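You operate a simulated robot arm through the tools that you are given. There is no shell and no other tool. Be economical: measure what you need, move in short steps, check, and stop when the job is done.

Carry out the task below with a simulated robot arm. There is one attempt and no reset: what you move stays moved.

JOB
Ring the spool on the anvil and dot it with the paint for its result.
Fine: one press of the striker button, one dot on top; dauber back.

Only the result counts: the job must be done as asked and must still hold three seconds after the hand-in. Knocking over, shifting, dropping, spilling or breaking anything else fails it.

ROBOT AND FRAMES
A 7-joint arm with a two-finger parallel gripper, fixed in place. Base frame: the origin is at the foot of the arm, x ahead of it, y to its left, z up; the work surface is at about z = 0. Units: mm, degrees, N and s.
With the tool pointing down near the work surface it reaches from about 220 to 580 mm from the base axis. Its first joint turns from -66.0 to 66.0 degrees. Payload 2.5 kg.
The tool frame sits at the grasp point between the pads (the TCP): z along the fingers, y along the line on which they close. The tips reach 23 mm beyond it. The gripper opens to 94 mm. The fingers are 38 mm wide and 10 mm thick; the gripper's body (54 by 96 mm) begins 39 mm behind the TCP.
Orientation is told as [roll, pitch, yaw] about the base's x, y, z axes, in that order, counted from this pose: with the fingers straight down and closing along the base's y, the tool's x points along the base's -x, its y along +y and its z along -z.

CONTROLS
- The arm moves only by the tool jog_arm. Its argument "increments" is one flat list of numbers, 7 for each row, row after row: the shift along the base's x, y, z in units of 400 mm (1.0 is 400 mm), then the turn, a rotation vector about the base's x, y, z in units of 45 degrees (1.0 is 45 degrees), then the opening, from 0 (shut) to 1 (fully open). In form: [x, y, z, rx, ry, rz, jaw, x, y, z, rx, ry, rz, jaw, ...]. A call has 1 to 8 rows; each row is the pose to reach, as a shift and turn from the pose commanded when the call began. A call with a number of a shift or a turn outside -1 to 1 is refused whole. Each row takes 0.2 s and may step no farther than 50 mm and 8.6 degrees from the row before; otherwise, or with a gripper value out of range, the whole call is refused. A pose out of reach is approached as far as the arm can. The call stops where the force on the tool passes 50 N (or 10 N more than at its start, if that is more) or the arm is blocked; 0.2 s more then pass. The fingers move at their own pace (about 108 mm/s each) and stop on an object; they squeeze with about 29 N. The grip force told is the motor's: it shows also when the fingers shut on nothing. Time passes only in rows, and 0.2 s behind the last, so rows that repeat a pose let the fingers close. It gives the time, the measured TCP pose, the force on the tool (base axes), the opening and the grip force at its end, in the units of the frame above (readings bear some noise), with the torque about the TCP (base axes, N m) and any sound that the robot's microphone picked up.
- Cameras (640 x 400 px; columns grow to the right, rows downward): "scene" is fixed at [108.2, -395.6, 556.7]; the picture's right is [0.91, -0.40, 0.00], its down [-0.18, -0.41, -0.89] and it looks along [0.36, 0.82, -0.45] (base axes); focal length 300 px, centre (320, 200). "wrist" rides on the gripper at [86, 16, -75] in the tool frame; the picture's right is [-0.18, 0.98, 0.00], its down [-0.58, -0.11, -0.81] and it looks along [-0.79, -0.15, 0.59] (tool axes); focal length 243 px, centre (320, 200). There is no depth. A picture from a camera that has moved, and an enlarged one, comes with that camera's place and axes in the base frame and with its lens.
- get_image(camera): a new picture of that camera. It takes no simulated time.
- enlarge(camera, box): a new picture of the part [left, top, right, bottom] of that camera's present view, enlarged. It takes no simulated time.
- finish_job(): hands the job in; it is judged then, once.

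Work in short steps. Places have to be worked out from the pictures, the camera data and where the tool is seen: move nearer, look again, correct. Check each grasp and each placing, and mend what went wrong. You have 120 turns and 64 pictures in all, those below and enlarged ones among them. Open the gripper and draw the arm clear of the work before you hand the job in, unless the task says otherwise; then end with one line.

The tools are called after "Request:" as a command line: name --argument value ..., lists and objects as JSON in quotes. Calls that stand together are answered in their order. jog_arm: Moves the arm, as the interface text tells. Its arguments: {"type":"object","properties":{"increments":{"type":"array","items":{"type":"number"}}},"required":["increments"]} The other tools are called the same way: get_image (camera) takes a picture; enlarge (camera, box) takes an enlarged picture of a part of a camera's view; finish_job () hands the job in.

At the start:

```text
time_s: 0.0
ee_pos: [288.8, 139.2, 351.8]
tool_rot: [0.0, -0.1, -0.1]
contact_force: [0.7, 0.2, 0.6]
wrist_torque: [0.0, -0.02, 0.0]
opening: 94.0
grasp_force: 0.1
```

scene: 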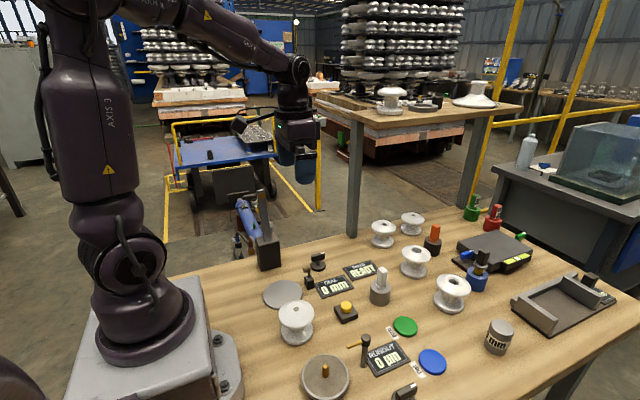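
wrist: 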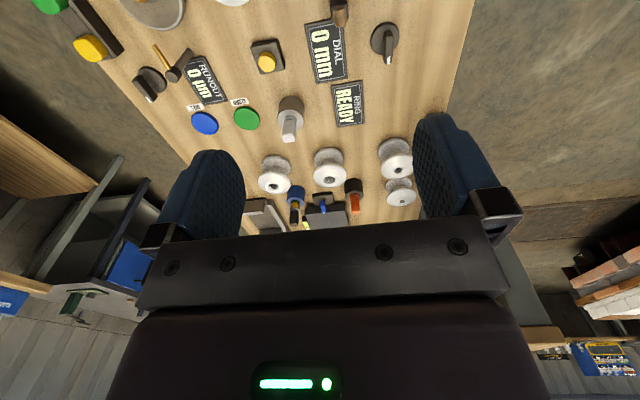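

I start by looking closer at the table to identify the items.

Request:
enlarge --camera "scene" --box '[240, 190, 440, 315]'

Request:
enlarge --camera "scene" --box '[440, 190, 640, 315]'

Request:
enlarge --camera "scene" --box '[260, 275, 460, 400]'

```text
3.20 times, centred on (340, 252) of scene
camera zoom: at [108.2, -395.6, 556.7], right [0.91, -0.4, 0.0], down [-0.18, -0.41, -0.89], along [0.36, 0.82, -0.45], focal length 959 px, centre (256, 32)
```

zoom: 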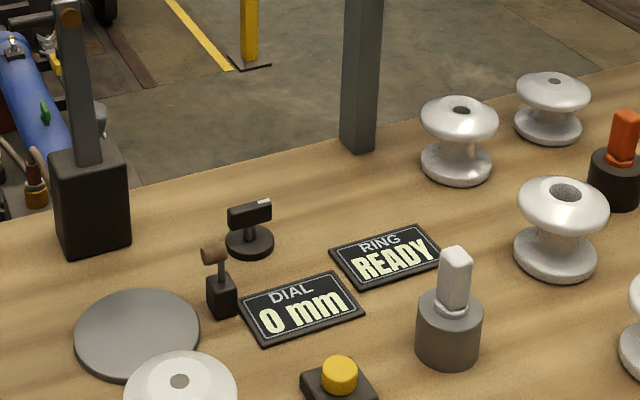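

```text
3.20 times, centred on (540, 252) of scene
camera zoom: at [108.2, -395.6, 556.7], right [0.91, -0.4, 0.0], down [-0.18, -0.41, -0.89], along [0.36, 0.82, -0.45], focal length 959 px, centre (-384, 32)
```

zoom: 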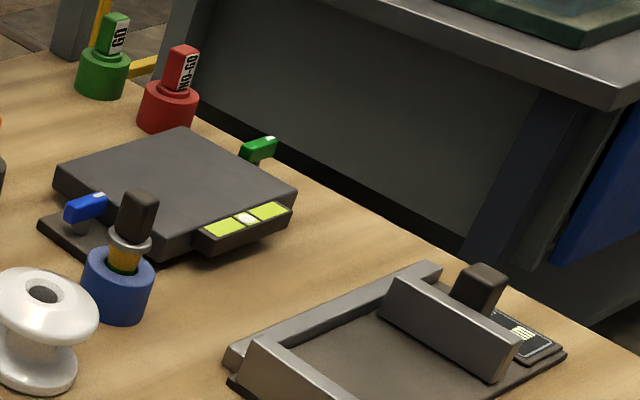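

```text
3.20 times, centred on (360, 338) of scene
camera zoom: at [108.2, -395.6, 556.7], right [0.91, -0.4, 0.0], down [-0.18, -0.41, -0.89], along [0.36, 0.82, -0.45], focal length 959 px, centre (192, -240)
```

zoom: 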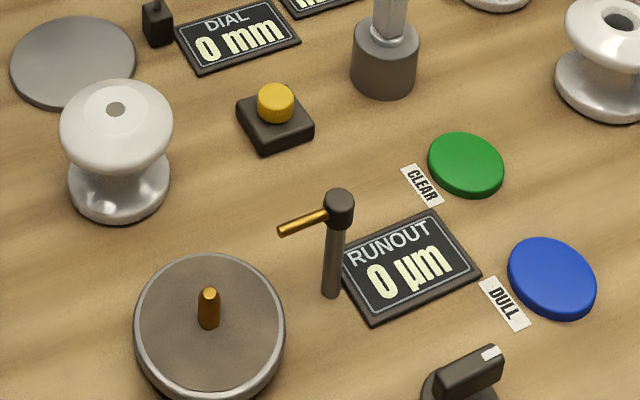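

The pictures show many stations; I zoom in with the wrist view to tell the ring station, paints and daubers apart.

Request:
enlarge --camera "wrist" --box '[30, 0, 240, 131]'

Request:
enlarge --camera "wrist" --box '[230, 0, 440, 131]'

Request:
enlarge --camera "wrist" --box '[230, 110, 430, 235]'

Request:
enlarge --camera "scene" --box '[350, 200, 510, 300]'

```text
3.05 times, centred on (135, 66) of wrist
camera zoom: at [203.5, 154.5, 425.9], right [0.18, 0.98, 0.0], down [0.58, -0.11, 0.81], along [0.79, -0.15, -0.59], focal length 739 px, centre (884, 610)
```

zoom: 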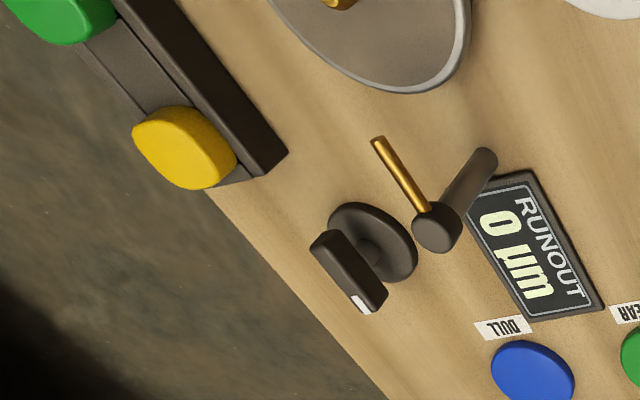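

```text
3.05 times, centred on (335, 66) of wrist
camera zoom: at [203.5, 154.5, 425.9], right [0.18, 0.98, 0.0], down [0.58, -0.11, 0.81], along [0.79, -0.15, -0.59], focal length 739 px, centre (274, 610)
```

zoom: 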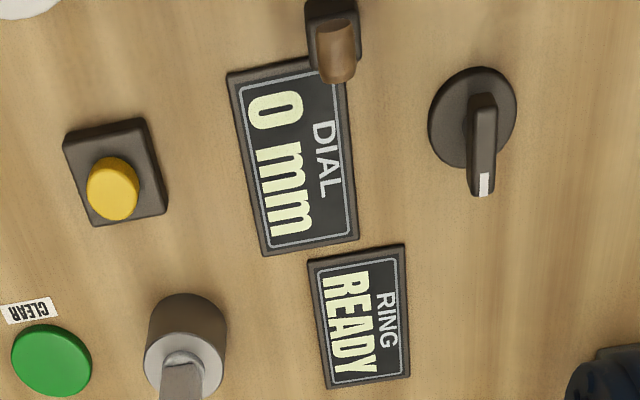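

```text
3.20 times, centred on (330, 172) of wrist
camera zoom: at [203.5, 154.5, 425.9], right [0.18, 0.98, 0.0], down [0.58, -0.11, 0.81], along [0.79, -0.15, -0.59], focal length 776 px, centre (288, 288)
```

zoom: 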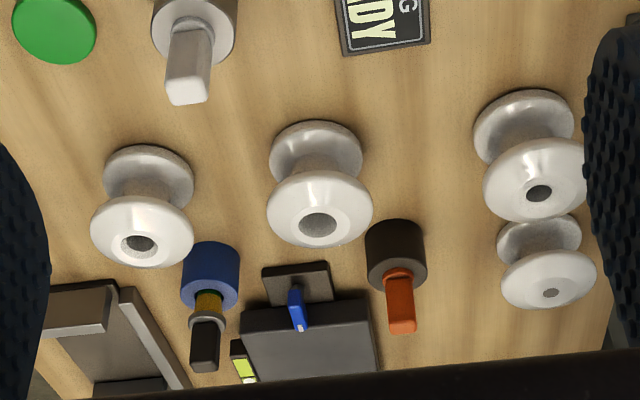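

```text
4.00 times, centred on (430, 250) of scene
camera zoom: at [108.2, -395.6, 556.7], right [0.91, -0.4, 0.0], down [-0.18, -0.41, -0.89], along [0.36, 0.82, -0.45], focal length 1199 px, centre (-120, 0)
```

zoom: 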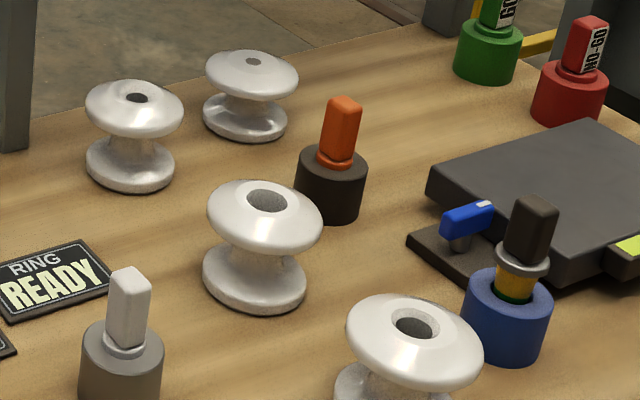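

The ring station (disc anvil, wooden-headed striker, yellow button, RING display) is identified. I tilt the gripper back so the wrist camera looks down on everything.

Request:
jog_arm --increments '[0, 0, 0.04, 0, 0.178, 0, 1, 0, 0, 0.08, 0, 0.356, 0, 1, 0, 0, 0.12, 0, 0.534, 0, 1, 0, 0, 0.15, 0, 0.711, 0, 1, 0, 0, 0.15, 0, 0.711, 0, 1]'

Request:
get_image --camera "wrist"

```text
time_s: 1.2
ee_pos: [291.1, 139.0, 412.6]
tool_rot: [0.0, 32.2, 0.0]
contact_force: [0.4, -0.5, 0.6]
wrist_torque: [0.01, 0.01, 0.0]
opening: 94.1
grasp_force: 0.1
```

```text
54 pictures are left
camera wrist: at [256.7, 154.2, 521.5], right [0.16, 0.98, -0.1], down [0.92, -0.11, 0.37], along [0.36, -0.15, -0.92], focal length 243 px, centre (320, 200)
```

wrist: 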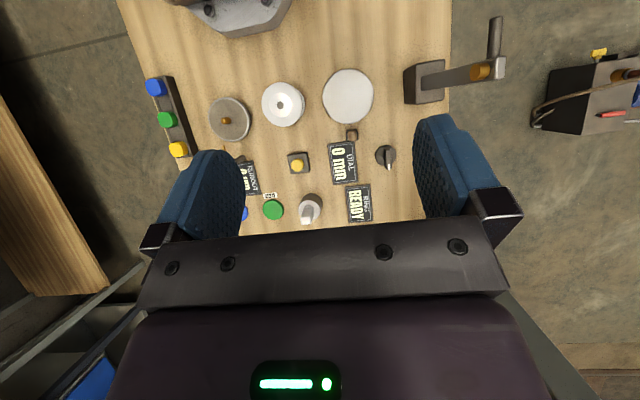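

Request:
enlarge --camera "wrist" --box '[130, 60, 300, 166]'

Request:
enlarge --camera "wrist" --box '[250, 60, 420, 166]'

Request:
enlarge --camera "scene" --box '[220, 180, 340, 255]'

Request:
enlarge --camera "scene" --box '[260, 250, 360, 350]'

```text
3.76 times, centred on (215, 113) of wrist
camera zoom: at [256.7, 154.2, 521.5], right [0.16, 0.98, -0.1], down [0.92, -0.11, 0.37], along [0.36, -0.15, -0.92], focal length 913 px, centre (715, 528)
```

zoom: 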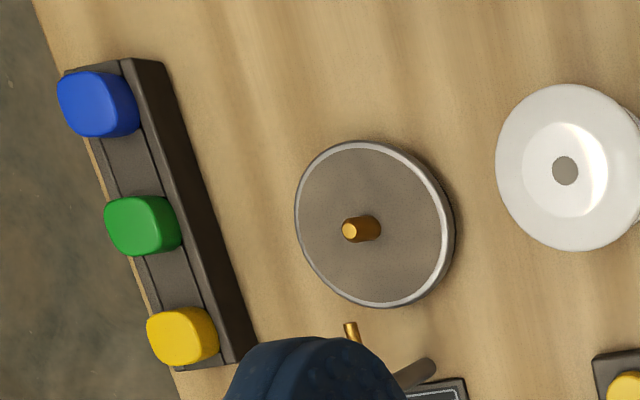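

```text
3.76 times, centred on (335, 113) of wrist
camera zoom: at [256.7, 154.2, 521.5], right [0.16, 0.98, -0.1], down [0.92, -0.11, 0.37], along [0.36, -0.15, -0.92], focal length 913 px, centre (264, 528)
```

zoom: 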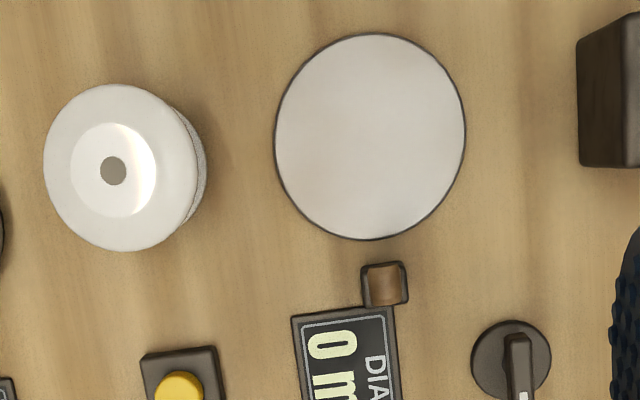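

```text
5.33 times, centred on (280, 218) of scene
camera zoom: at [108.2, -395.6, 556.7], right [0.91, -0.4, 0.0], down [-0.18, -0.41, -0.89], along [0.36, 0.82, -0.45], focal length 1598 px, centre (533, 107)
```

zoom: 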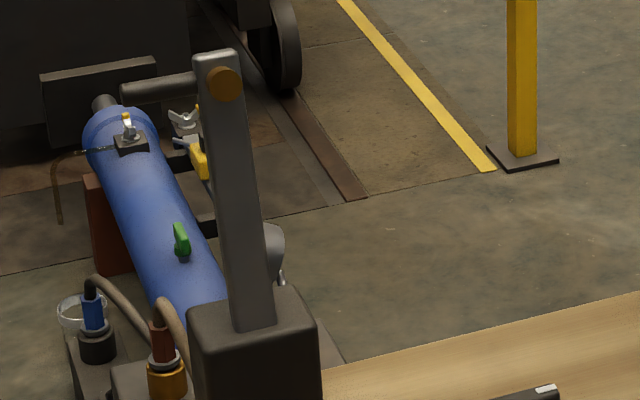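

```text
4.00 times, centred on (310, 300) of scene
camera zoom: at [108.2, -395.6, 556.7], right [0.91, -0.4, 0.0], down [-0.18, -0.41, -0.89], along [0.36, 0.82, -0.45], focal length 1199 px, centre (360, -200)
```

zoom: 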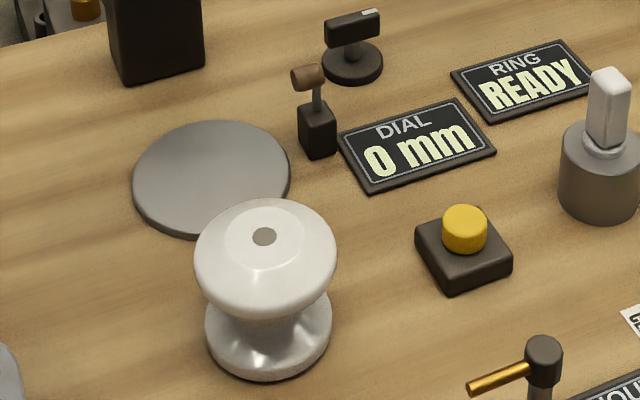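

The anvil centre is near (250,161) and the lone spool beside it near (246,41), about 75 mm across and 70 high. I straighten the tool and go above the spool to look.

Request:
jog_arm --increments '[-0.02, -0.04, -0.09, 0, -0.12, 0, 1, -0.04, -0.08, -0.18, 0, -0.24, 0, 1, -0.06, -0.12, -0.27, 0, -0.36, 0, 1, -0.08, -0.16, -0.36, 0, -0.48, 0, 1, -0.095, -0.2, -0.45, 0, -0.6, 0, 1, -0.107, -0.245, -0.54, 0, -0.711, 0, 1, -0.107, -0.245, -0.6, 0, -0.711, 0, 1]'

Request:
get_image --camera "wrist"

Request:
get_image --camera "scene"

```text
time_s: 2.8
ee_pos: [246.0, 40.0, 172.6]
tool_rot: [0.0, -0.1, 0.0]
contact_force: [0.3, 0.4, 0.7]
wrist_torque: [0.03, 0.0, 0.02]
opening: 94.1
grasp_force: 0.1
```

```text
49 pictures are left
camera wrist: at [159.6, 55.8, 245.9], right [0.18, 0.98, 0.0], down [0.58, -0.11, 0.81], along [0.79, -0.15, -0.59], focal length 243 px, centre (320, 200)
```

wrist: 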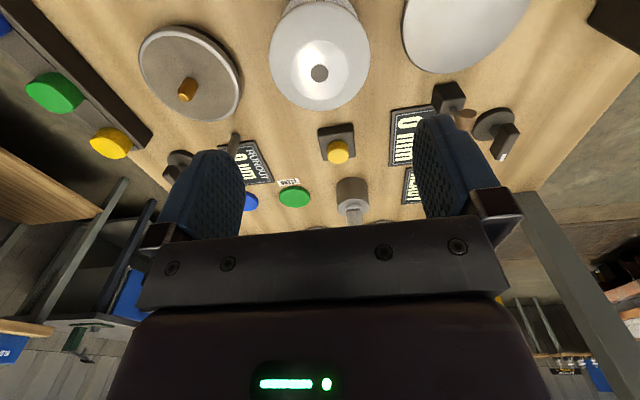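

```text
48 pictures are left
```

scene: 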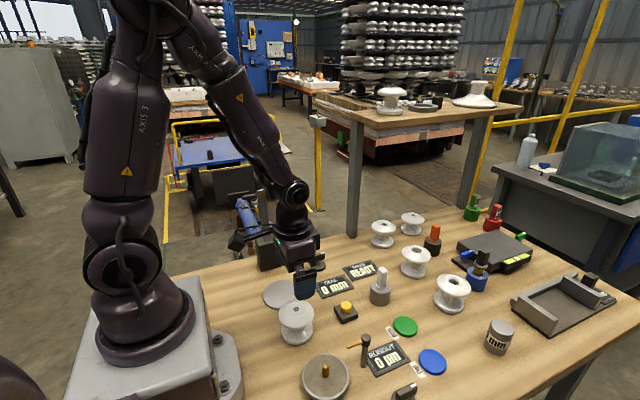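

The spool's bore comes out at about (244,39), nearly under the tool. I descend so the pads are level with the upper flange rim and look before closing.

Request:
jog_arm --increments '[-0.004, -0.002, -0.09, 0, 0, 0, 1, -0.004, -0.002, -0.18, 0, 0, 0, 1, -0.004, -0.002, -0.25, 0, 0, 0, 1, -0.004, -0.002, -0.286, 0, 0, 0, 1]'

Request:
get_image --camera "wrist"

Request:
enlarge --camera "scene" --box '[240, 240, 400, 340]'

```text
time_s: 3.8
ee_pos: [244.8, 39.5, 56.1]
tool_rot: [0.0, 0.0, 0.1]
contact_force: [0.1, 0.5, -0.1]
wrist_torque: [-0.06, -0.01, -0.02]
opening: 94.2
grasp_force: 0.1
```

```text
47 pictures are left
camera wrist: at [157.7, 55.6, 130.7], right [0.18, 0.98, 0.0], down [0.58, -0.11, 0.81], along [0.79, -0.15, -0.59], focal length 243 px, centre (320, 200)
```

wrist: 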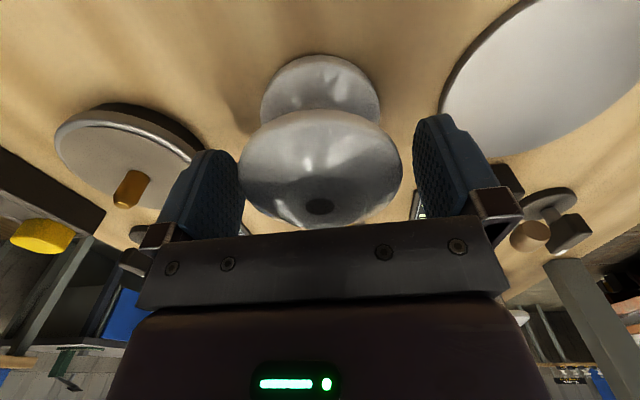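

```text
4.00 times, centred on (320, 290) of scene
camera zoom: at [108.2, -395.6, 556.7], right [0.91, -0.4, 0.0], down [-0.18, -0.41, -0.89], along [0.36, 0.82, -0.45], focal length 1199 px, centre (320, -160)
```

zoom: 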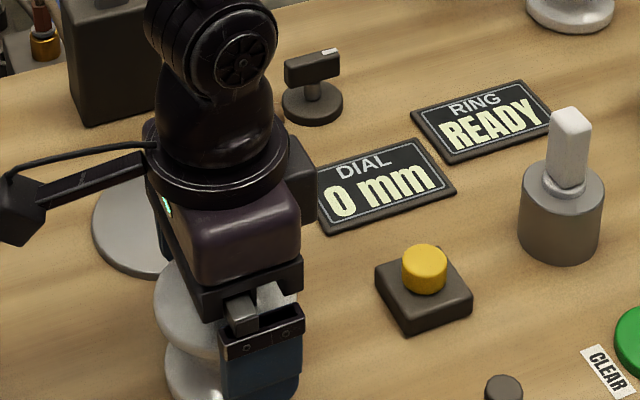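

The spool sits centred between the pads, perhaps 2 mm nearer in x. I correct and close.

Request:
jog_arm --increments '[-0.005, 0, 0.004, 0, 0, 0, 1, -0.005, 0, 0.004, 0, 0, 0, 0.8, -0.005, 0, 0.004, 0, 0, 0, 0.6, -0.005, 0, 0.004, 0, 0, 0, 0.6, -0.005, 0, 0.004, 0, 0, 0, 0.6]'

```text
time_s: 5.0
ee_pos: [243.6, 40.4, 59.0]
tool_rot: [0.0, -0.1, -0.1]
contact_force: [-0.4, 0.2, -0.6]
wrist_torque: [0.02, 0.01, -0.01]
opening: 75.8
grasp_force: 28.7
```

It holds at 75.8 mm with full grip force. I lift a little and check the load.

Request:
jog_arm --increments '[0, 0, 0.03, 0, 0, 0, 0.6, 0, 0, 0.08, 0, 0, 0, 0.6, 0, 0, 0.125, 0, 0, 0, 0.6, 0, 0, 0.125, 0, 0, 0, 0.6]'

Request:
enlarge --camera "scene" --box '[240, 240, 400, 340]'

Request:
get_image --camera "wrist"

```text
time_s: 6.0
ee_pos: [243.6, 41.0, 108.8]
tool_rot: [0.0, 0.2, 0.1]
contact_force: [0.2, -0.4, -4.8]
wrist_torque: [-0.01, -0.02, 0.0]
opening: 75.4
grasp_force: 29.1
```

```text
4.00 times, centred on (320, 290) of scene
camera zoom: at [108.2, -395.6, 556.7], right [0.91, -0.4, 0.0], down [-0.18, -0.41, -0.89], along [0.36, 0.82, -0.45], focal length 1199 px, centre (320, -160)
```

zoom: 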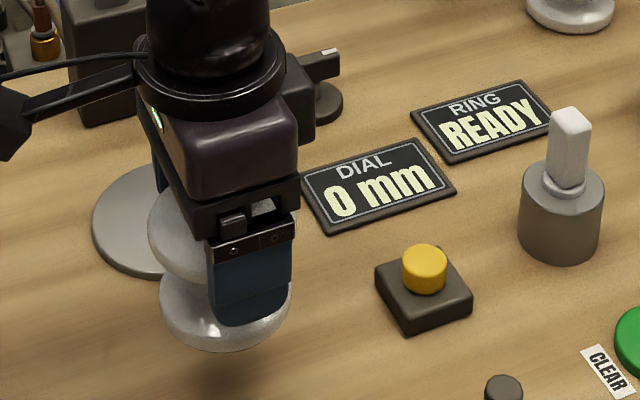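

```text
44 pictures are left
camera wrist: at [157.0, 56.7, 183.0], right [0.18, 0.98, 0.0], down [0.58, -0.11, 0.81], along [0.79, -0.15, -0.59], focal length 243 px, centre (320, 200)
```

wrist: 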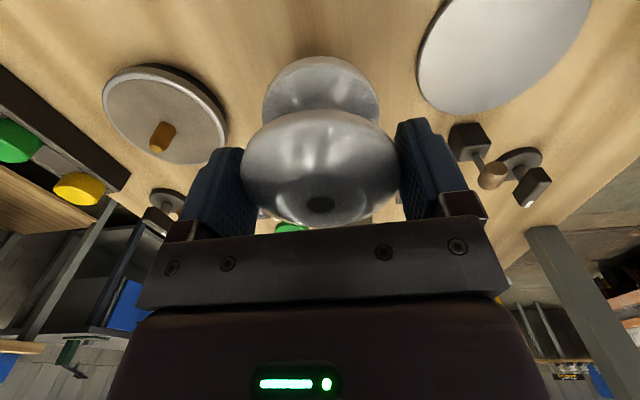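

Lifted cleanly, about 0.5 kg. I carry it over the anvil and look.

Request:
jog_arm --increments '[0.005, 0.1, 0.03, 0, 0, 0, 0.6, 0.01, 0.2, 0.03, 0, 0, 0, 0.6, 0.016, 0.298, 0.03, 0, 0, 0, 0.6, 0.016, 0.298, 0.03, 0, 0, 0, 0.6]'

Request:
get_image --camera "wrist"

Request:
enlarge --camera "scene" --box '[220, 220, 380, 320]'

```text
time_s: 7.0
ee_pos: [248.7, 159.9, 120.4]
tool_rot: [0.1, 0.1, -0.1]
contact_force: [0.4, 0.0, -3.8]
wrist_torque: [-0.01, -0.02, 0.01]
opening: 75.6
grasp_force: 29.2
```

```text
43 pictures are left
camera wrist: at [162.9, 176.2, 194.9], right [0.19, 0.98, 0.0], down [0.58, -0.11, 0.81], along [0.79, -0.15, -0.59], focal length 243 px, centre (320, 200)
```

wrist: 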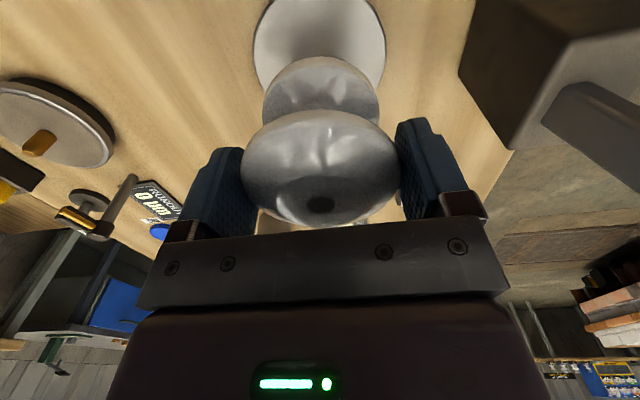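

```text
4.00 times, centred on (300, 270) of scene
camera zoom: at [108.2, -395.6, 556.7], right [0.91, -0.4, 0.0], down [-0.18, -0.41, -0.89], along [0.36, 0.82, -0.45], focal length 1199 px, centre (400, -80)
```

zoom: 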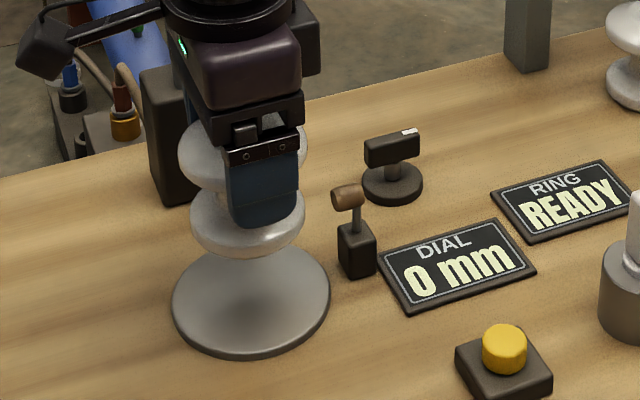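

The spool hangs over the disc; estimates put the anvil centre at (251,161.5). I shift 2 mm and lower in steps.

Request:
jog_arm --increments '[0.005, 0.004, -0.05, 0, 0, 0, 0.6, 0.005, 0.004, -0.1, 0, 0, 0, 0.6, 0.005, 0.004, -0.12, 0, 0, 0, 0.6, 0.005, 0.004, -0.126, 0, 0, 0, 0.6, 0.005, 0.004, -0.126, 0, 0, 0, 0.6]'

Request:
enlarge --camera "scene" --box '[220, 220, 380, 320]'

```text
time_s: 8.2
ee_pos: [252.8, 159.6, 69.6]
tool_rot: [0.1, 0.0, 0.0]
contact_force: [0.7, 0.3, -3.5]
wrist_torque: [-0.01, 0.0, 0.02]
opening: 75.4
grasp_force: 28.9
```

```text
4.00 times, centred on (300, 270) of scene
camera zoom: at [108.2, -395.6, 556.7], right [0.91, -0.4, 0.0], down [-0.18, -0.41, -0.89], along [0.36, 0.82, -0.45], focal length 1199 px, centre (400, -80)
```

zoom: 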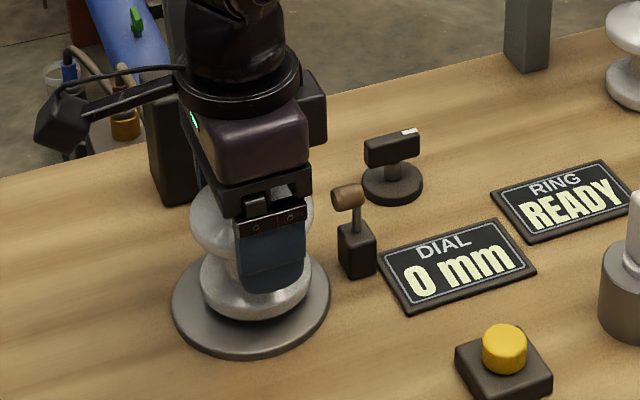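

Centred on the disc and only a few millimetres above it; I lower in 1 mm rows watching the force.

Request:
jog_arm --increments '[0, 0, -0.004, 0, 0, 0, 0.6, 0, 0, -0.008, 0, 0, 0, 0.6]'

```text
time_s: 8.8
ee_pos: [251.8, 161.7, 68.2]
tool_rot: [0.1, 0.0, 0.0]
contact_force: [0.2, 0.2, -3.8]
wrist_torque: [-0.01, 0.02, 0.01]
opening: 75.7
grasp_force: 29.1
```

Request:
jog_arm --increments '[0, 0, -0.0025, 0, 0, 0, 0.6, 0, 0, -0.005, 0, 0, 0, 0.6]'

```text
time_s: 9.4
ee_pos: [252.3, 161.3, 65.0]
tool_rot: [0.0, 0.0, 0.0]
contact_force: [-0.6, 0.9, -4.2]
wrist_torque: [0.01, 0.0, -0.04]
opening: 75.6
grasp_force: 28.9
```

Still carrying the full weight; I go on down.

Request:
jog_arm --increments '[0, 0, -0.0025, 0, 0, 0, 0.6, 0, 0, -0.005, 0, 0, 0, 0.6]'

```text
time_s: 10.0
ee_pos: [251.7, 160.7, 63.3]
tool_rot: [0.0, 0.0, -0.1]
contact_force: [-5.3, -1.5, 20.2]
wrist_torque: [-0.12, 0.01, -0.06]
opening: 75.9
grasp_force: 29.1
```

Contact with the anvil. I ease up slightly, open, and rise clear.

Request:
jog_arm --increments '[0, 0, 0.002, 0, 0, 0, 0.6, 0, 0, 0.002, 0, 0, 0, 0.9, 0, 0, 0.002, 0, 0, 0, 1, 0, 0, 0.002, 0, 0, 0, 1, 0, 0, 0.08, 0, 0, 0, 1, 0, 0, 0.18, 0, 0, 0, 1, 0, 0, 0.28, 0, 0, 0, 1]'

Request:
get_image --camera "wrist"

Request:
enlarge --camera "scene" --box '[220, 220, 380, 320]'

```text
time_s: 11.6
ee_pos: [251.0, 161.5, 174.9]
tool_rot: [0.0, -0.1, 0.0]
contact_force: [0.4, 0.6, 0.0]
wrist_torque: [-0.02, 0.01, 0.0]
opening: 93.9
grasp_force: 0.0
```

```text
40 pictures are left
camera wrist: at [165.2, 176.8, 249.6], right [0.18, 0.98, 0.0], down [0.58, -0.11, 0.81], along [0.79, -0.15, -0.59], focal length 243 px, centre (320, 200)
```

wrist: 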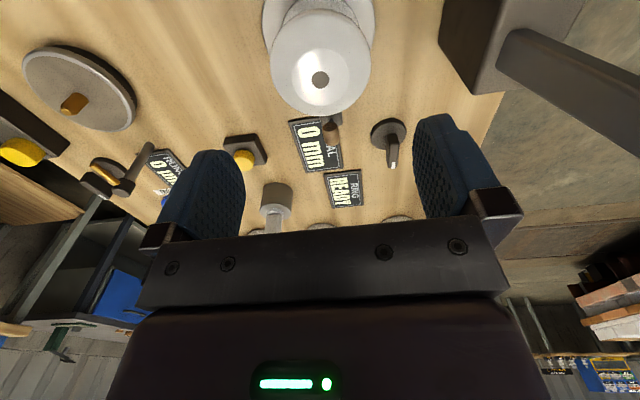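

```text
4.00 times, centred on (300, 270) of scene
camera zoom: at [108.2, -395.6, 556.7], right [0.91, -0.4, 0.0], down [-0.18, -0.41, -0.89], along [0.36, 0.82, -0.45], focal length 1199 px, centre (400, -80)
```

zoom: 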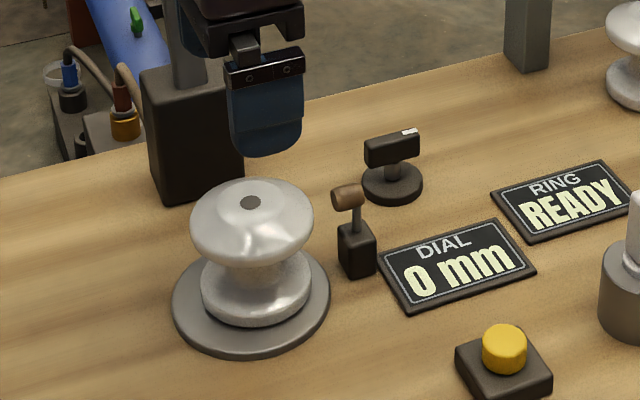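

The spool stands on the anvil. The yellow button is around (365,43); I shut the gripper and go above it for a closer fix.

Request:
jog_arm --increments '[0.05, -0.05, 0, 0, 0, 0, 0.6, 0.1, -0.1, 0, 0, 0, 0, 0.3, 0.15, -0.15, 0, 0, 0, 0, 0, 0.2, -0.22, 0, 0, 0, 0, 0, 0.24, -0.295, 0, 0, 0, 0, 0, 0.24, -0.295, -0.06, 0, 0, 0, 0, 0.24, -0.295, -0.06, 0, 0, 0, 0]'

Request:
get_image --camera "wrist"

```text
time_s: 13.2
ee_pos: [350.1, 43.0, 149.8]
tool_rot: [0.1, -0.1, 0.0]
contact_force: [0.5, -0.1, 0.0]
wrist_torque: [-0.01, 0.02, -0.02]
opening: 0.0
grasp_force: 29.3
```

```text
38 pictures are left
camera wrist: at [262.8, 57.9, 225.0], right [0.18, 0.98, 0.0], down [0.58, -0.11, 0.81], along [0.79, -0.15, -0.59], focal length 243 px, centre (320, 200)
```

wrist: 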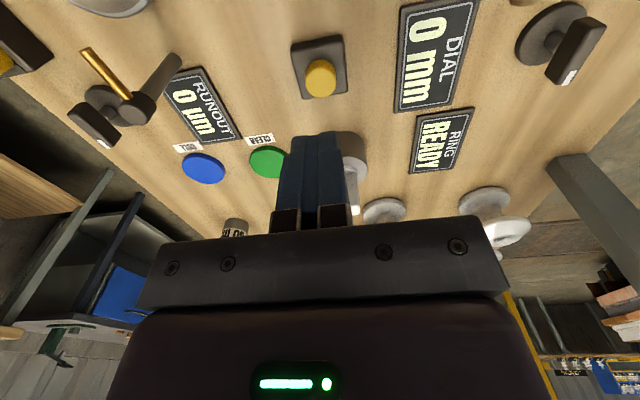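

Button at about (363,40), top ~25 high. The dauber with white handle stands well clear at x≈460, so I centre over the button and descend to just above it.

Request:
jog_arm --increments '[0.031, -0.007, -0.08, 0, 0, 0, 0, 0.031, -0.007, -0.16, 0, 0, 0, 0, 0.031, -0.007, -0.22, 0, 0, 0, 0, 0.031, -0.007, -0.22, 0, 0, 0, 0]'

Request:
get_image --camera "wrist"

Request:
enlarge --camera "scene" --box '[300, 250, 400, 330]'

```text
time_s: 14.2
ee_pos: [362.4, 39.5, 62.2]
tool_rot: [-0.1, -0.1, 0.0]
contact_force: [0.0, 0.9, 0.7]
wrist_torque: [-0.01, 0.03, -0.01]
opening: 0.1
grasp_force: 29.0
```

```text
37 pictures are left
camera wrist: at [275.2, 55.2, 136.8], right [0.18, 0.98, 0.0], down [0.58, -0.11, 0.81], along [0.79, -0.15, -0.59], focal length 243 px, centre (320, 200)
```

wrist: 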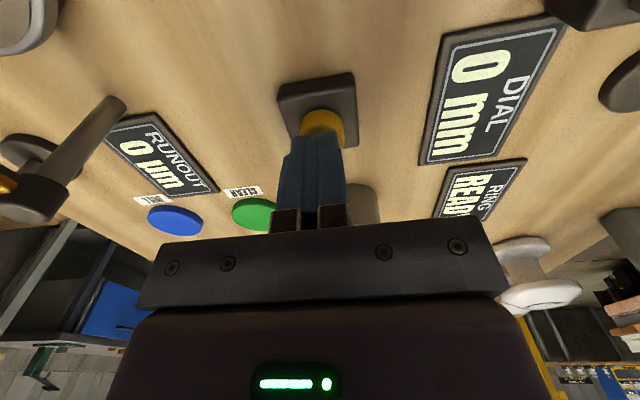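

```text
5.00 times, centred on (350, 290) of scene
camera zoom: at [108.2, -395.6, 556.7], right [0.91, -0.4, 0.0], down [-0.18, -0.41, -0.89], along [0.36, 0.82, -0.45], focal length 1498 px, centre (170, -250)
```

zoom: 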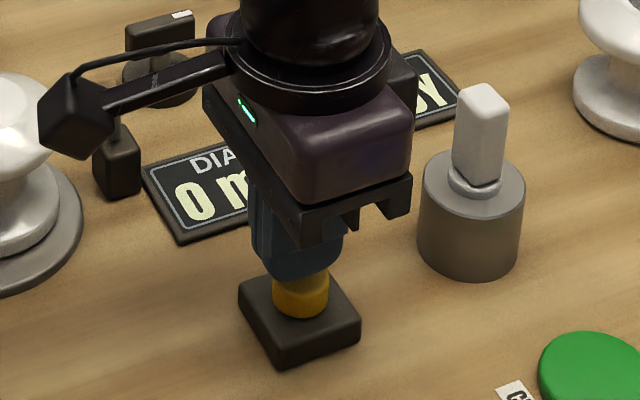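

The shut tips are above the button. I press down in small rows until the force or a sound tells me.

Request:
jog_arm --increments '[0.005, 0.005, -0.01, 0, 0, 0, 0, 0.005, 0.005, -0.02, 0, 0, 0, 0, 0.005, 0.005, -0.026, 0, 0, 0, 0]'

```text
time_s: 15.0
ee_pos: [363.8, 42.7, 53.0]
tool_rot: [-0.1, -0.1, 0.0]
contact_force: [-0.8, 0.0, 0.7]
wrist_torque: [0.03, -0.01, 0.0]
opening: 0.0
grasp_force: 28.6
```

Request:
jog_arm --increments '[0, 0, -0.005, 0, 0, 0, 0, 0, 0, -0.01, 0, 0, 0, 0]'

```text
time_s: 15.6
ee_pos: [362.1, 41.8, 47.8]
tool_rot: [0.0, 0.0, 0.0]
contact_force: [0.3, 0.1, 2.9]
wrist_torque: [-0.02, -0.04, 0.02]
opening: 0.1
grasp_force: 28.6
heard: click
```

A click: the button has gone. I rise straight up and listen/look at the RING display.

Request:
jog_arm --increments '[0, 0, 0.03, 0, 0, 0, 0, 0, 0, 0.1, 0, 0, 0, 0, 0, 0, 0.2, 0, 0, 0, 0, 0, 0, 0.25, 0, 0, 0, 0]'

Request:
enlarge --camera "scene" --box '[260, 230, 420, 330]'

Request:
get_image --camera "wrist"

```text
time_s: 16.6
ee_pos: [363.0, 42.1, 149.1]
tool_rot: [0.0, 0.1, 0.0]
contact_force: [-0.3, -0.2, 0.1]
wrist_torque: [0.0, 0.0, 0.03]
opening: 0.0
grasp_force: 29.2
```

```text
4.00 times, centred on (340, 280) of scene
camera zoom: at [108.2, -395.6, 556.7], right [0.91, -0.4, 0.0], down [-0.18, -0.41, -0.89], along [0.36, 0.82, -0.45], focal length 1199 px, centre (240, -120)
```

zoom: 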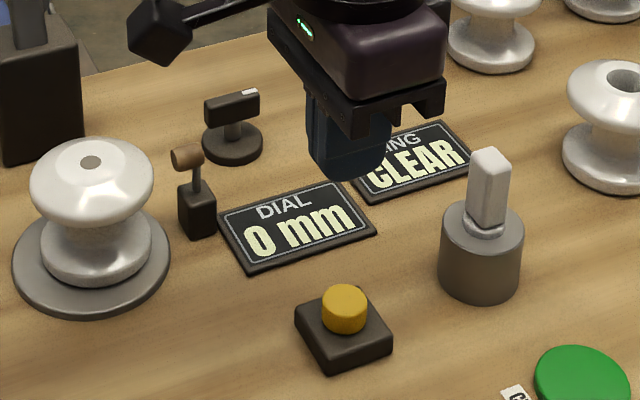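

```text
34 pictures are left
camera wrist: at [276.0, 57.3, 223.6], right [0.18, 0.98, 0.0], down [0.58, -0.11, 0.81], along [0.79, -0.15, -0.59], focal length 243 px, centre (320, 200)
```

wrist: 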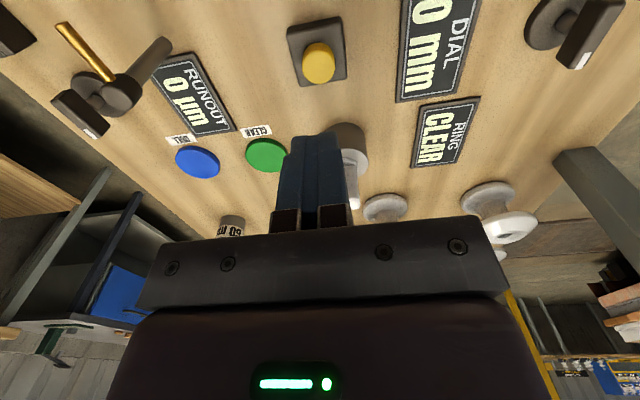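

The result is CLEAR, so green paint. Before taking the dauber, I check the other stemmed tools to be sure which is the dauber.

Request:
enlarge --camera "scene" --box '[360, 210, 480, 310]'

Request:
enlarge --camera "scene" --box '[380, 300, 540, 400]'

```text
4.00 times, centred on (420, 260) of scene
camera zoom: at [108.2, -395.6, 556.7], right [0.91, -0.4, 0.0], down [-0.18, -0.41, -0.89], along [0.36, 0.82, -0.45], focal length 1199 px, centre (-80, -40)
```

zoom: 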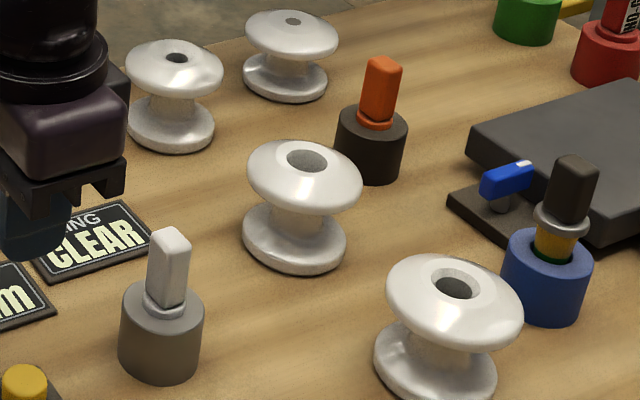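

```text
4.00 times, centred on (460, 350) of scene
camera zoom: at [108.2, -395.6, 556.7], right [0.91, -0.4, 0.0], down [-0.18, -0.41, -0.89], along [0.36, 0.82, -0.45], focal length 1199 px, centre (-240, -400)
```

zoom: 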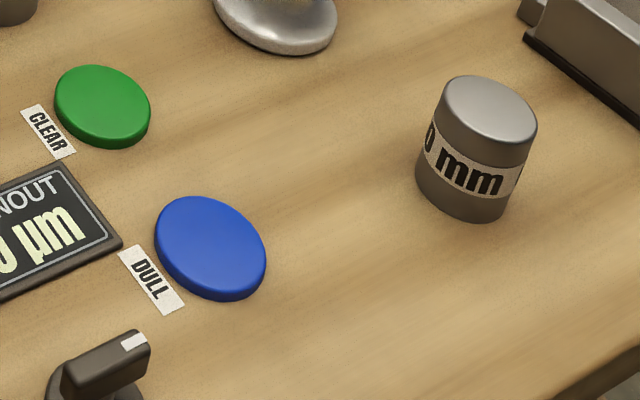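

The white-handled tool by the paint pads is the likely dauber; it stands near (461,46) with its handle top about 108 high. I go above it with the gripper open and look.

Request:
jog_arm --increments '[0.06, 0.003, 0.05, 0, 0, 0, 0.2, 0.14, 0.006, 0.05, 0, 0, 0, 0.4, 0.2, 0.009, 0.05, 0, 0, 0, 0.6, 0.22, 0.009, 0.05, 0, 0, 0, 0.6]'

Request:
get_image --camera "wrist"

Request:
enlarge --camera "scene" --box '[320, 220, 440, 320]'

```text
time_s: 17.6
ee_pos: [451.2, 46.1, 170.3]
tool_rot: [0.0, 0.0, 0.0]
contact_force: [0.0, 0.3, -0.2]
wrist_torque: [0.02, 0.01, -0.03]
opening: 56.3
grasp_force: 0.0
```

```text
31 pictures are left
camera wrist: at [364.2, 61.3, 244.0], right [0.18, 0.98, 0.0], down [0.58, -0.11, 0.81], along [0.79, -0.15, -0.59], focal length 243 px, centre (320, 200)
```

wrist: 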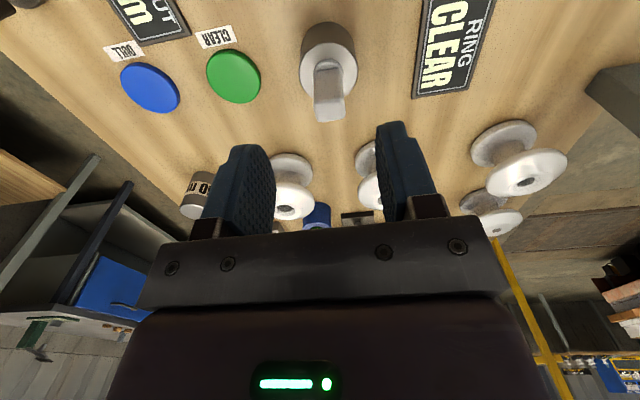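

```text
4.00 times, centred on (380, 270) of scene
camera zoom: at [108.2, -395.6, 556.7], right [0.91, -0.4, 0.0], down [-0.18, -0.41, -0.89], along [0.36, 0.82, -0.45], focal length 1199 px, centre (80, -80)
```

zoom: 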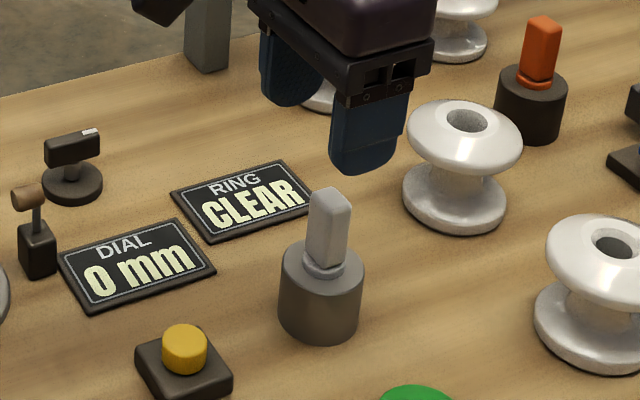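

Handle estimate (458,51). I move over it lower, with tips still above the handle top, and look again.

Request:
jog_arm --increments '[0.018, 0.012, -0.03, 0, 0, 0, 0.6, 0.018, 0.012, -0.075, 0, 0, 0, 0.6]'

Request:
get_image --camera "wrist"

Request:
enlarge --camera "scene" --box '[320, 220, 440, 320]'

```text
time_s: 18.2
ee_pos: [457.4, 50.5, 138.2]
tool_rot: [0.0, 0.0, 0.0]
contact_force: [0.4, 0.2, -0.2]
wrist_torque: [0.01, 0.02, 0.0]
opening: 56.4
grasp_force: 0.0
```

```text
29 pictures are left
camera wrist: at [370.8, 66.4, 213.0], right [0.18, 0.98, 0.0], down [0.58, -0.11, 0.81], along [0.79, -0.15, -0.59], focal length 243 px, centre (320, 200)
```

wrist: 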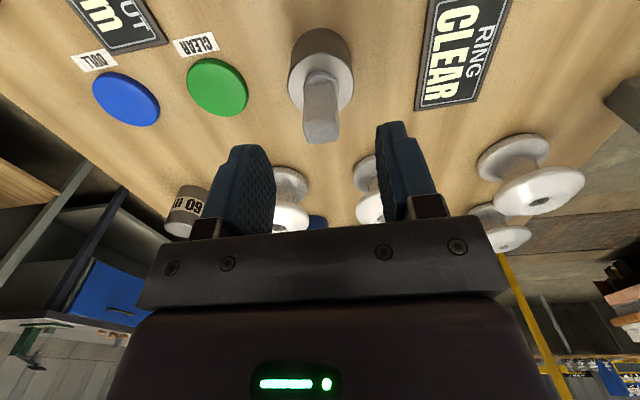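

```text
4.00 times, centred on (380, 270) of scene
camera zoom: at [108.2, -395.6, 556.7], right [0.91, -0.4, 0.0], down [-0.18, -0.41, -0.89], along [0.36, 0.82, -0.45], focal length 1199 px, centre (80, -80)
```

zoom: 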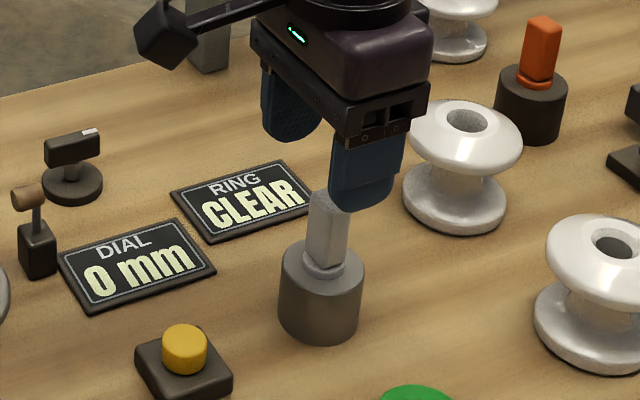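

Request:
enlarge --camera "wrist" --box '[270, 20, 370, 160]'

```text
2.86 times, centred on (320, 90) of wrist
camera zoom: at [370.8, 66.4, 213.0], right [0.18, 0.98, 0.0], down [0.58, -0.11, 0.81], along [0.79, -0.15, -0.59], focal length 693 px, centre (320, 514)
```

zoom: 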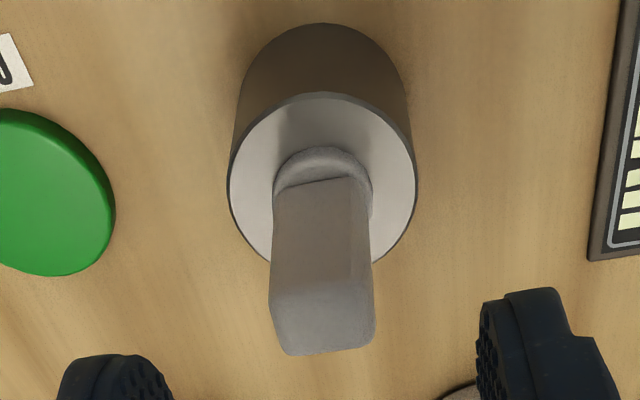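

The handle is aligned with the base axes, centre (461.5,49.5), top at z≈96, about 21 mm wide. I descend around it to z=78 and close.

Request:
jog_arm --increments '[0.01, -0.0025, -0.05, 0, 0, 0, 0.6, 0.01, -0.0025, -0.1, 0, 0, 0, 0.6, 0.01, -0.0025, -0.15, 0, 0, 0, 0.6, 0.01, -0.0025, -0.15, 0, 0, 0, 0.6]'

Request:
get_image --camera "wrist"

```text
time_s: 19.2
ee_pos: [460.7, 50.0, 78.7]
tool_rot: [0.1, 0.0, -0.1]
contact_force: [0.7, 0.8, 0.4]
wrist_torque: [0.02, 0.0, 0.03]
opening: 56.4
grasp_force: 0.0
```

```text
26 pictures are left
camera wrist: at [374.9, 65.0, 152.9], right [0.18, 0.98, 0.0], down [0.58, -0.11, 0.81], along [0.79, -0.15, -0.59], focal length 243 px, centre (320, 200)
```

wrist: 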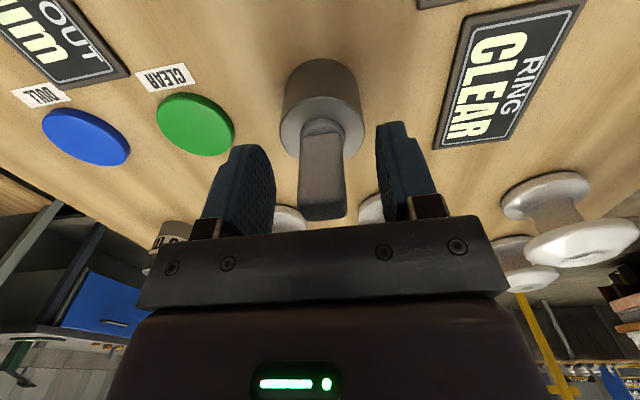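

The handle is centred between the pads. Closing.

Request:
jog_arm --increments '[0, 0, 0, 0, 0, 0, 0.3, 0, 0, 0, 0, 0, 0, 0.1, 0, 0, 0, 0, 0, 0, 0.1, 0, 0, 0, 0, 0, 0, 0.1]'

```text
time_s: 20.2
ee_pos: [461.9, 50.2, 78.4]
tool_rot: [0.0, 0.0, 0.0]
contact_force: [-0.7, -0.8, -0.6]
wrist_torque: [0.01, -0.02, -0.02]
opening: 21.2
grasp_force: 28.5
```

Gripped at 21.2 mm. I lift straight out and look at the tip.

Request:
jog_arm --increments '[0, 0, 0.05, 0, 0, 0, 0.1, 0, 0, 0.12, 0, 0, 0, 0.1, 0, 0, 0.2, 0, 0, 0, 0.1, 0, 0, 0.25, 0, 0, 0, 0.1, 0, 0, 0.25, 0, 0, 0, 0.1]'

Request:
enlarge --camera "scene" --box '[330, 210, 450, 320]'

Request:
get_image --camera "wrist"

```text
time_s: 21.4
ee_pos: [462.9, 49.2, 180.0]
tool_rot: [0.1, 0.0, 0.0]
contact_force: [0.2, 0.0, -0.6]
wrist_torque: [0.01, 0.0, 0.02]
opening: 21.1
grasp_force: 28.5
```

```text
3.64 times, centred on (390, 265) of scene
camera zoom: at [108.2, -395.6, 556.7], right [0.91, -0.4, 0.0], down [-0.18, -0.41, -0.89], along [0.36, 0.82, -0.45], focal length 1090 px, centre (66, -36)
```

zoom: 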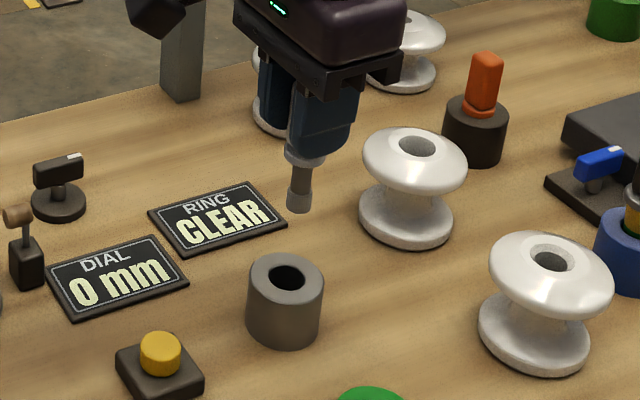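

```text
24 pictures are left
camera wrist: at [375.8, 64.1, 253.3], right [0.18, 0.98, 0.0], down [0.58, -0.11, 0.81], along [0.79, -0.15, -0.59], focal length 243 px, centre (320, 200)
```

wrist: 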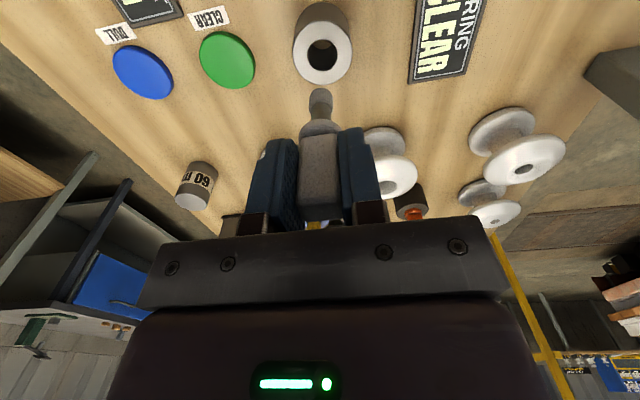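

This is the dauber: a stem with a round felt tip about 72–75 mm below the TCP. The green CLEAR pad is at (466.5,-44); I move over it and check alignment.

Request:
jog_arm --increments '[0.005, -0.1, 0, 0, 0, 0, 0.1, 0.01, -0.2, -0.04, 0, 0, 0, 0.1, 0.01, -0.234, -0.12, 0, 0, 0, 0.1, 0.01, -0.234, -0.2, 0, 0, 0, 0.1, 0.01, -0.234, -0.2, 0, 0, 0, 0.1]'

Request:
get_image --camera "wrist"

Request:
enlarge --camera "scene" --box '[340, 270, 460, 370]'

```text
time_s: 22.6
ee_pos: [466.2, -43.0, 99.1]
tool_rot: [-0.1, -0.1, 0.0]
contact_force: [0.1, -0.5, -0.4]
wrist_torque: [0.03, 0.01, -0.03]
opening: 21.1
grasp_force: 28.7
```

```text
23 pictures are left
camera wrist: at [380.0, -27.7, 172.8], right [0.18, 0.98, 0.0], down [0.58, -0.11, 0.81], along [0.79, -0.15, -0.59], focal length 243 px, centre (320, 200)
```

wrist: 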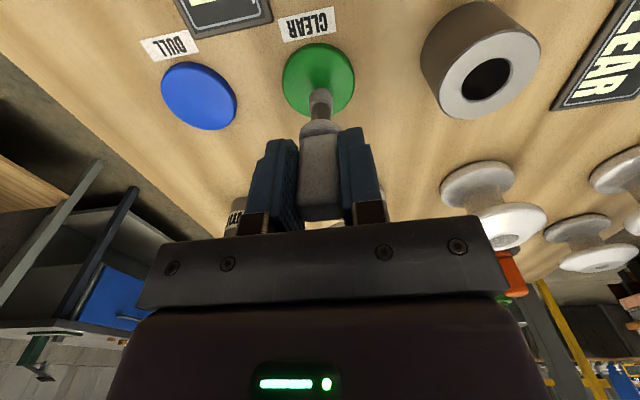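

```text
4.00 times, centred on (400, 320) of scene
camera zoom: at [108.2, -395.6, 556.7], right [0.91, -0.4, 0.0], down [-0.18, -0.41, -0.89], along [0.36, 0.82, -0.45], focal length 1199 px, centre (0, -280)
```

zoom: 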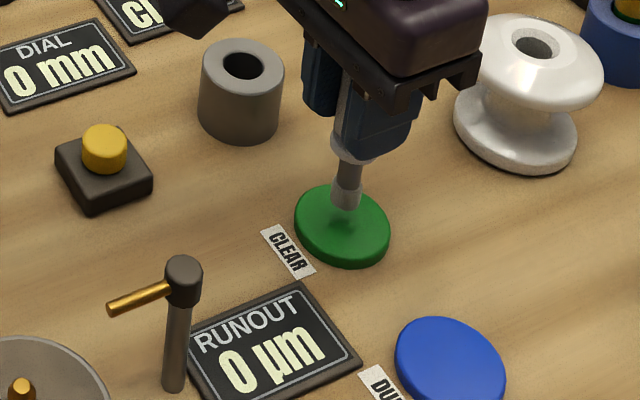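

Well aligned over the green pad, roughly 20 mm above. I lower in small rows.

Request:
jog_arm --increments '[0, -0.002, -0.02, 0, 0, 0, 0.1, 0, -0.002, -0.035, 0, 0, 0, 0.1, 0, -0.002, -0.04, 0, 0, 0, 0.1]'

```text
time_s: 23.4
ee_pos: [467.5, -45.8, 84.2]
tool_rot: [0.0, 0.0, 0.1]
contact_force: [-6.9, 1.7, 18.8]
wrist_torque: [0.08, 0.38, 0.02]
opening: 21.1
grasp_force: 29.7
```

Contact, about 19 N. I lift and check the tip for paint.

Request:
jog_arm --increments '[0, 0, 0.005, 0, 0, 0, 0.1, 0, 0, 0.04, 0, 0, 0, 0.1, 0, 0, 0.14, 0, 0, 0, 0.1, 0, 0, 0.24, 0, 0, 0, 0.1, 0, 0, 0.24, 0, 0, 0, 0.1]'

Request:
enlarge --camera "scene" --box '[340, 230, 460, 330]'

Request:
get_image --camera "wrist"

```text
time_s: 24.6
ee_pos: [467.1, -44.4, 177.2]
tool_rot: [0.0, 0.0, -0.1]
contact_force: [0.1, 0.8, 0.4]
wrist_torque: [0.0, 0.01, 0.0]
opening: 21.5
grasp_force: 29.2
```

```text
4.00 times, centred on (400, 280) of scene
camera zoom: at [108.2, -395.6, 556.7], right [0.91, -0.4, 0.0], down [-0.18, -0.41, -0.89], along [0.36, 0.82, -0.45], focal length 1199 px, centre (0, -120)
```

zoom: 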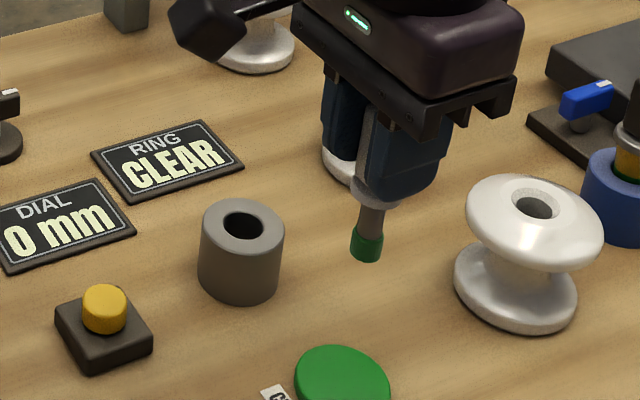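

```text
20 pictures are left
camera wrist: at [380.5, -28.5, 252.0], right [0.18, 0.98, 0.0], down [0.58, -0.11, 0.81], along [0.79, -0.15, -0.59], focal length 243 px, centre (320, 200)
```

wrist: 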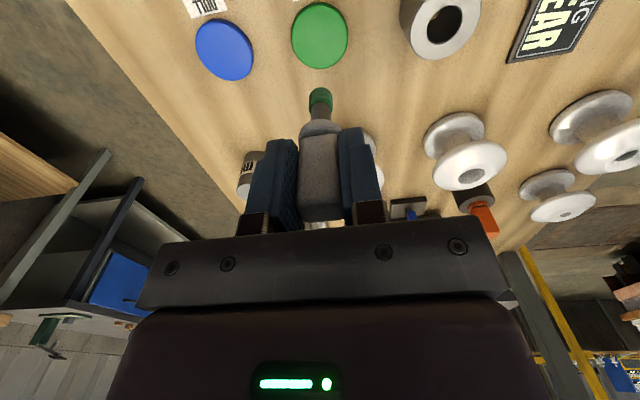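

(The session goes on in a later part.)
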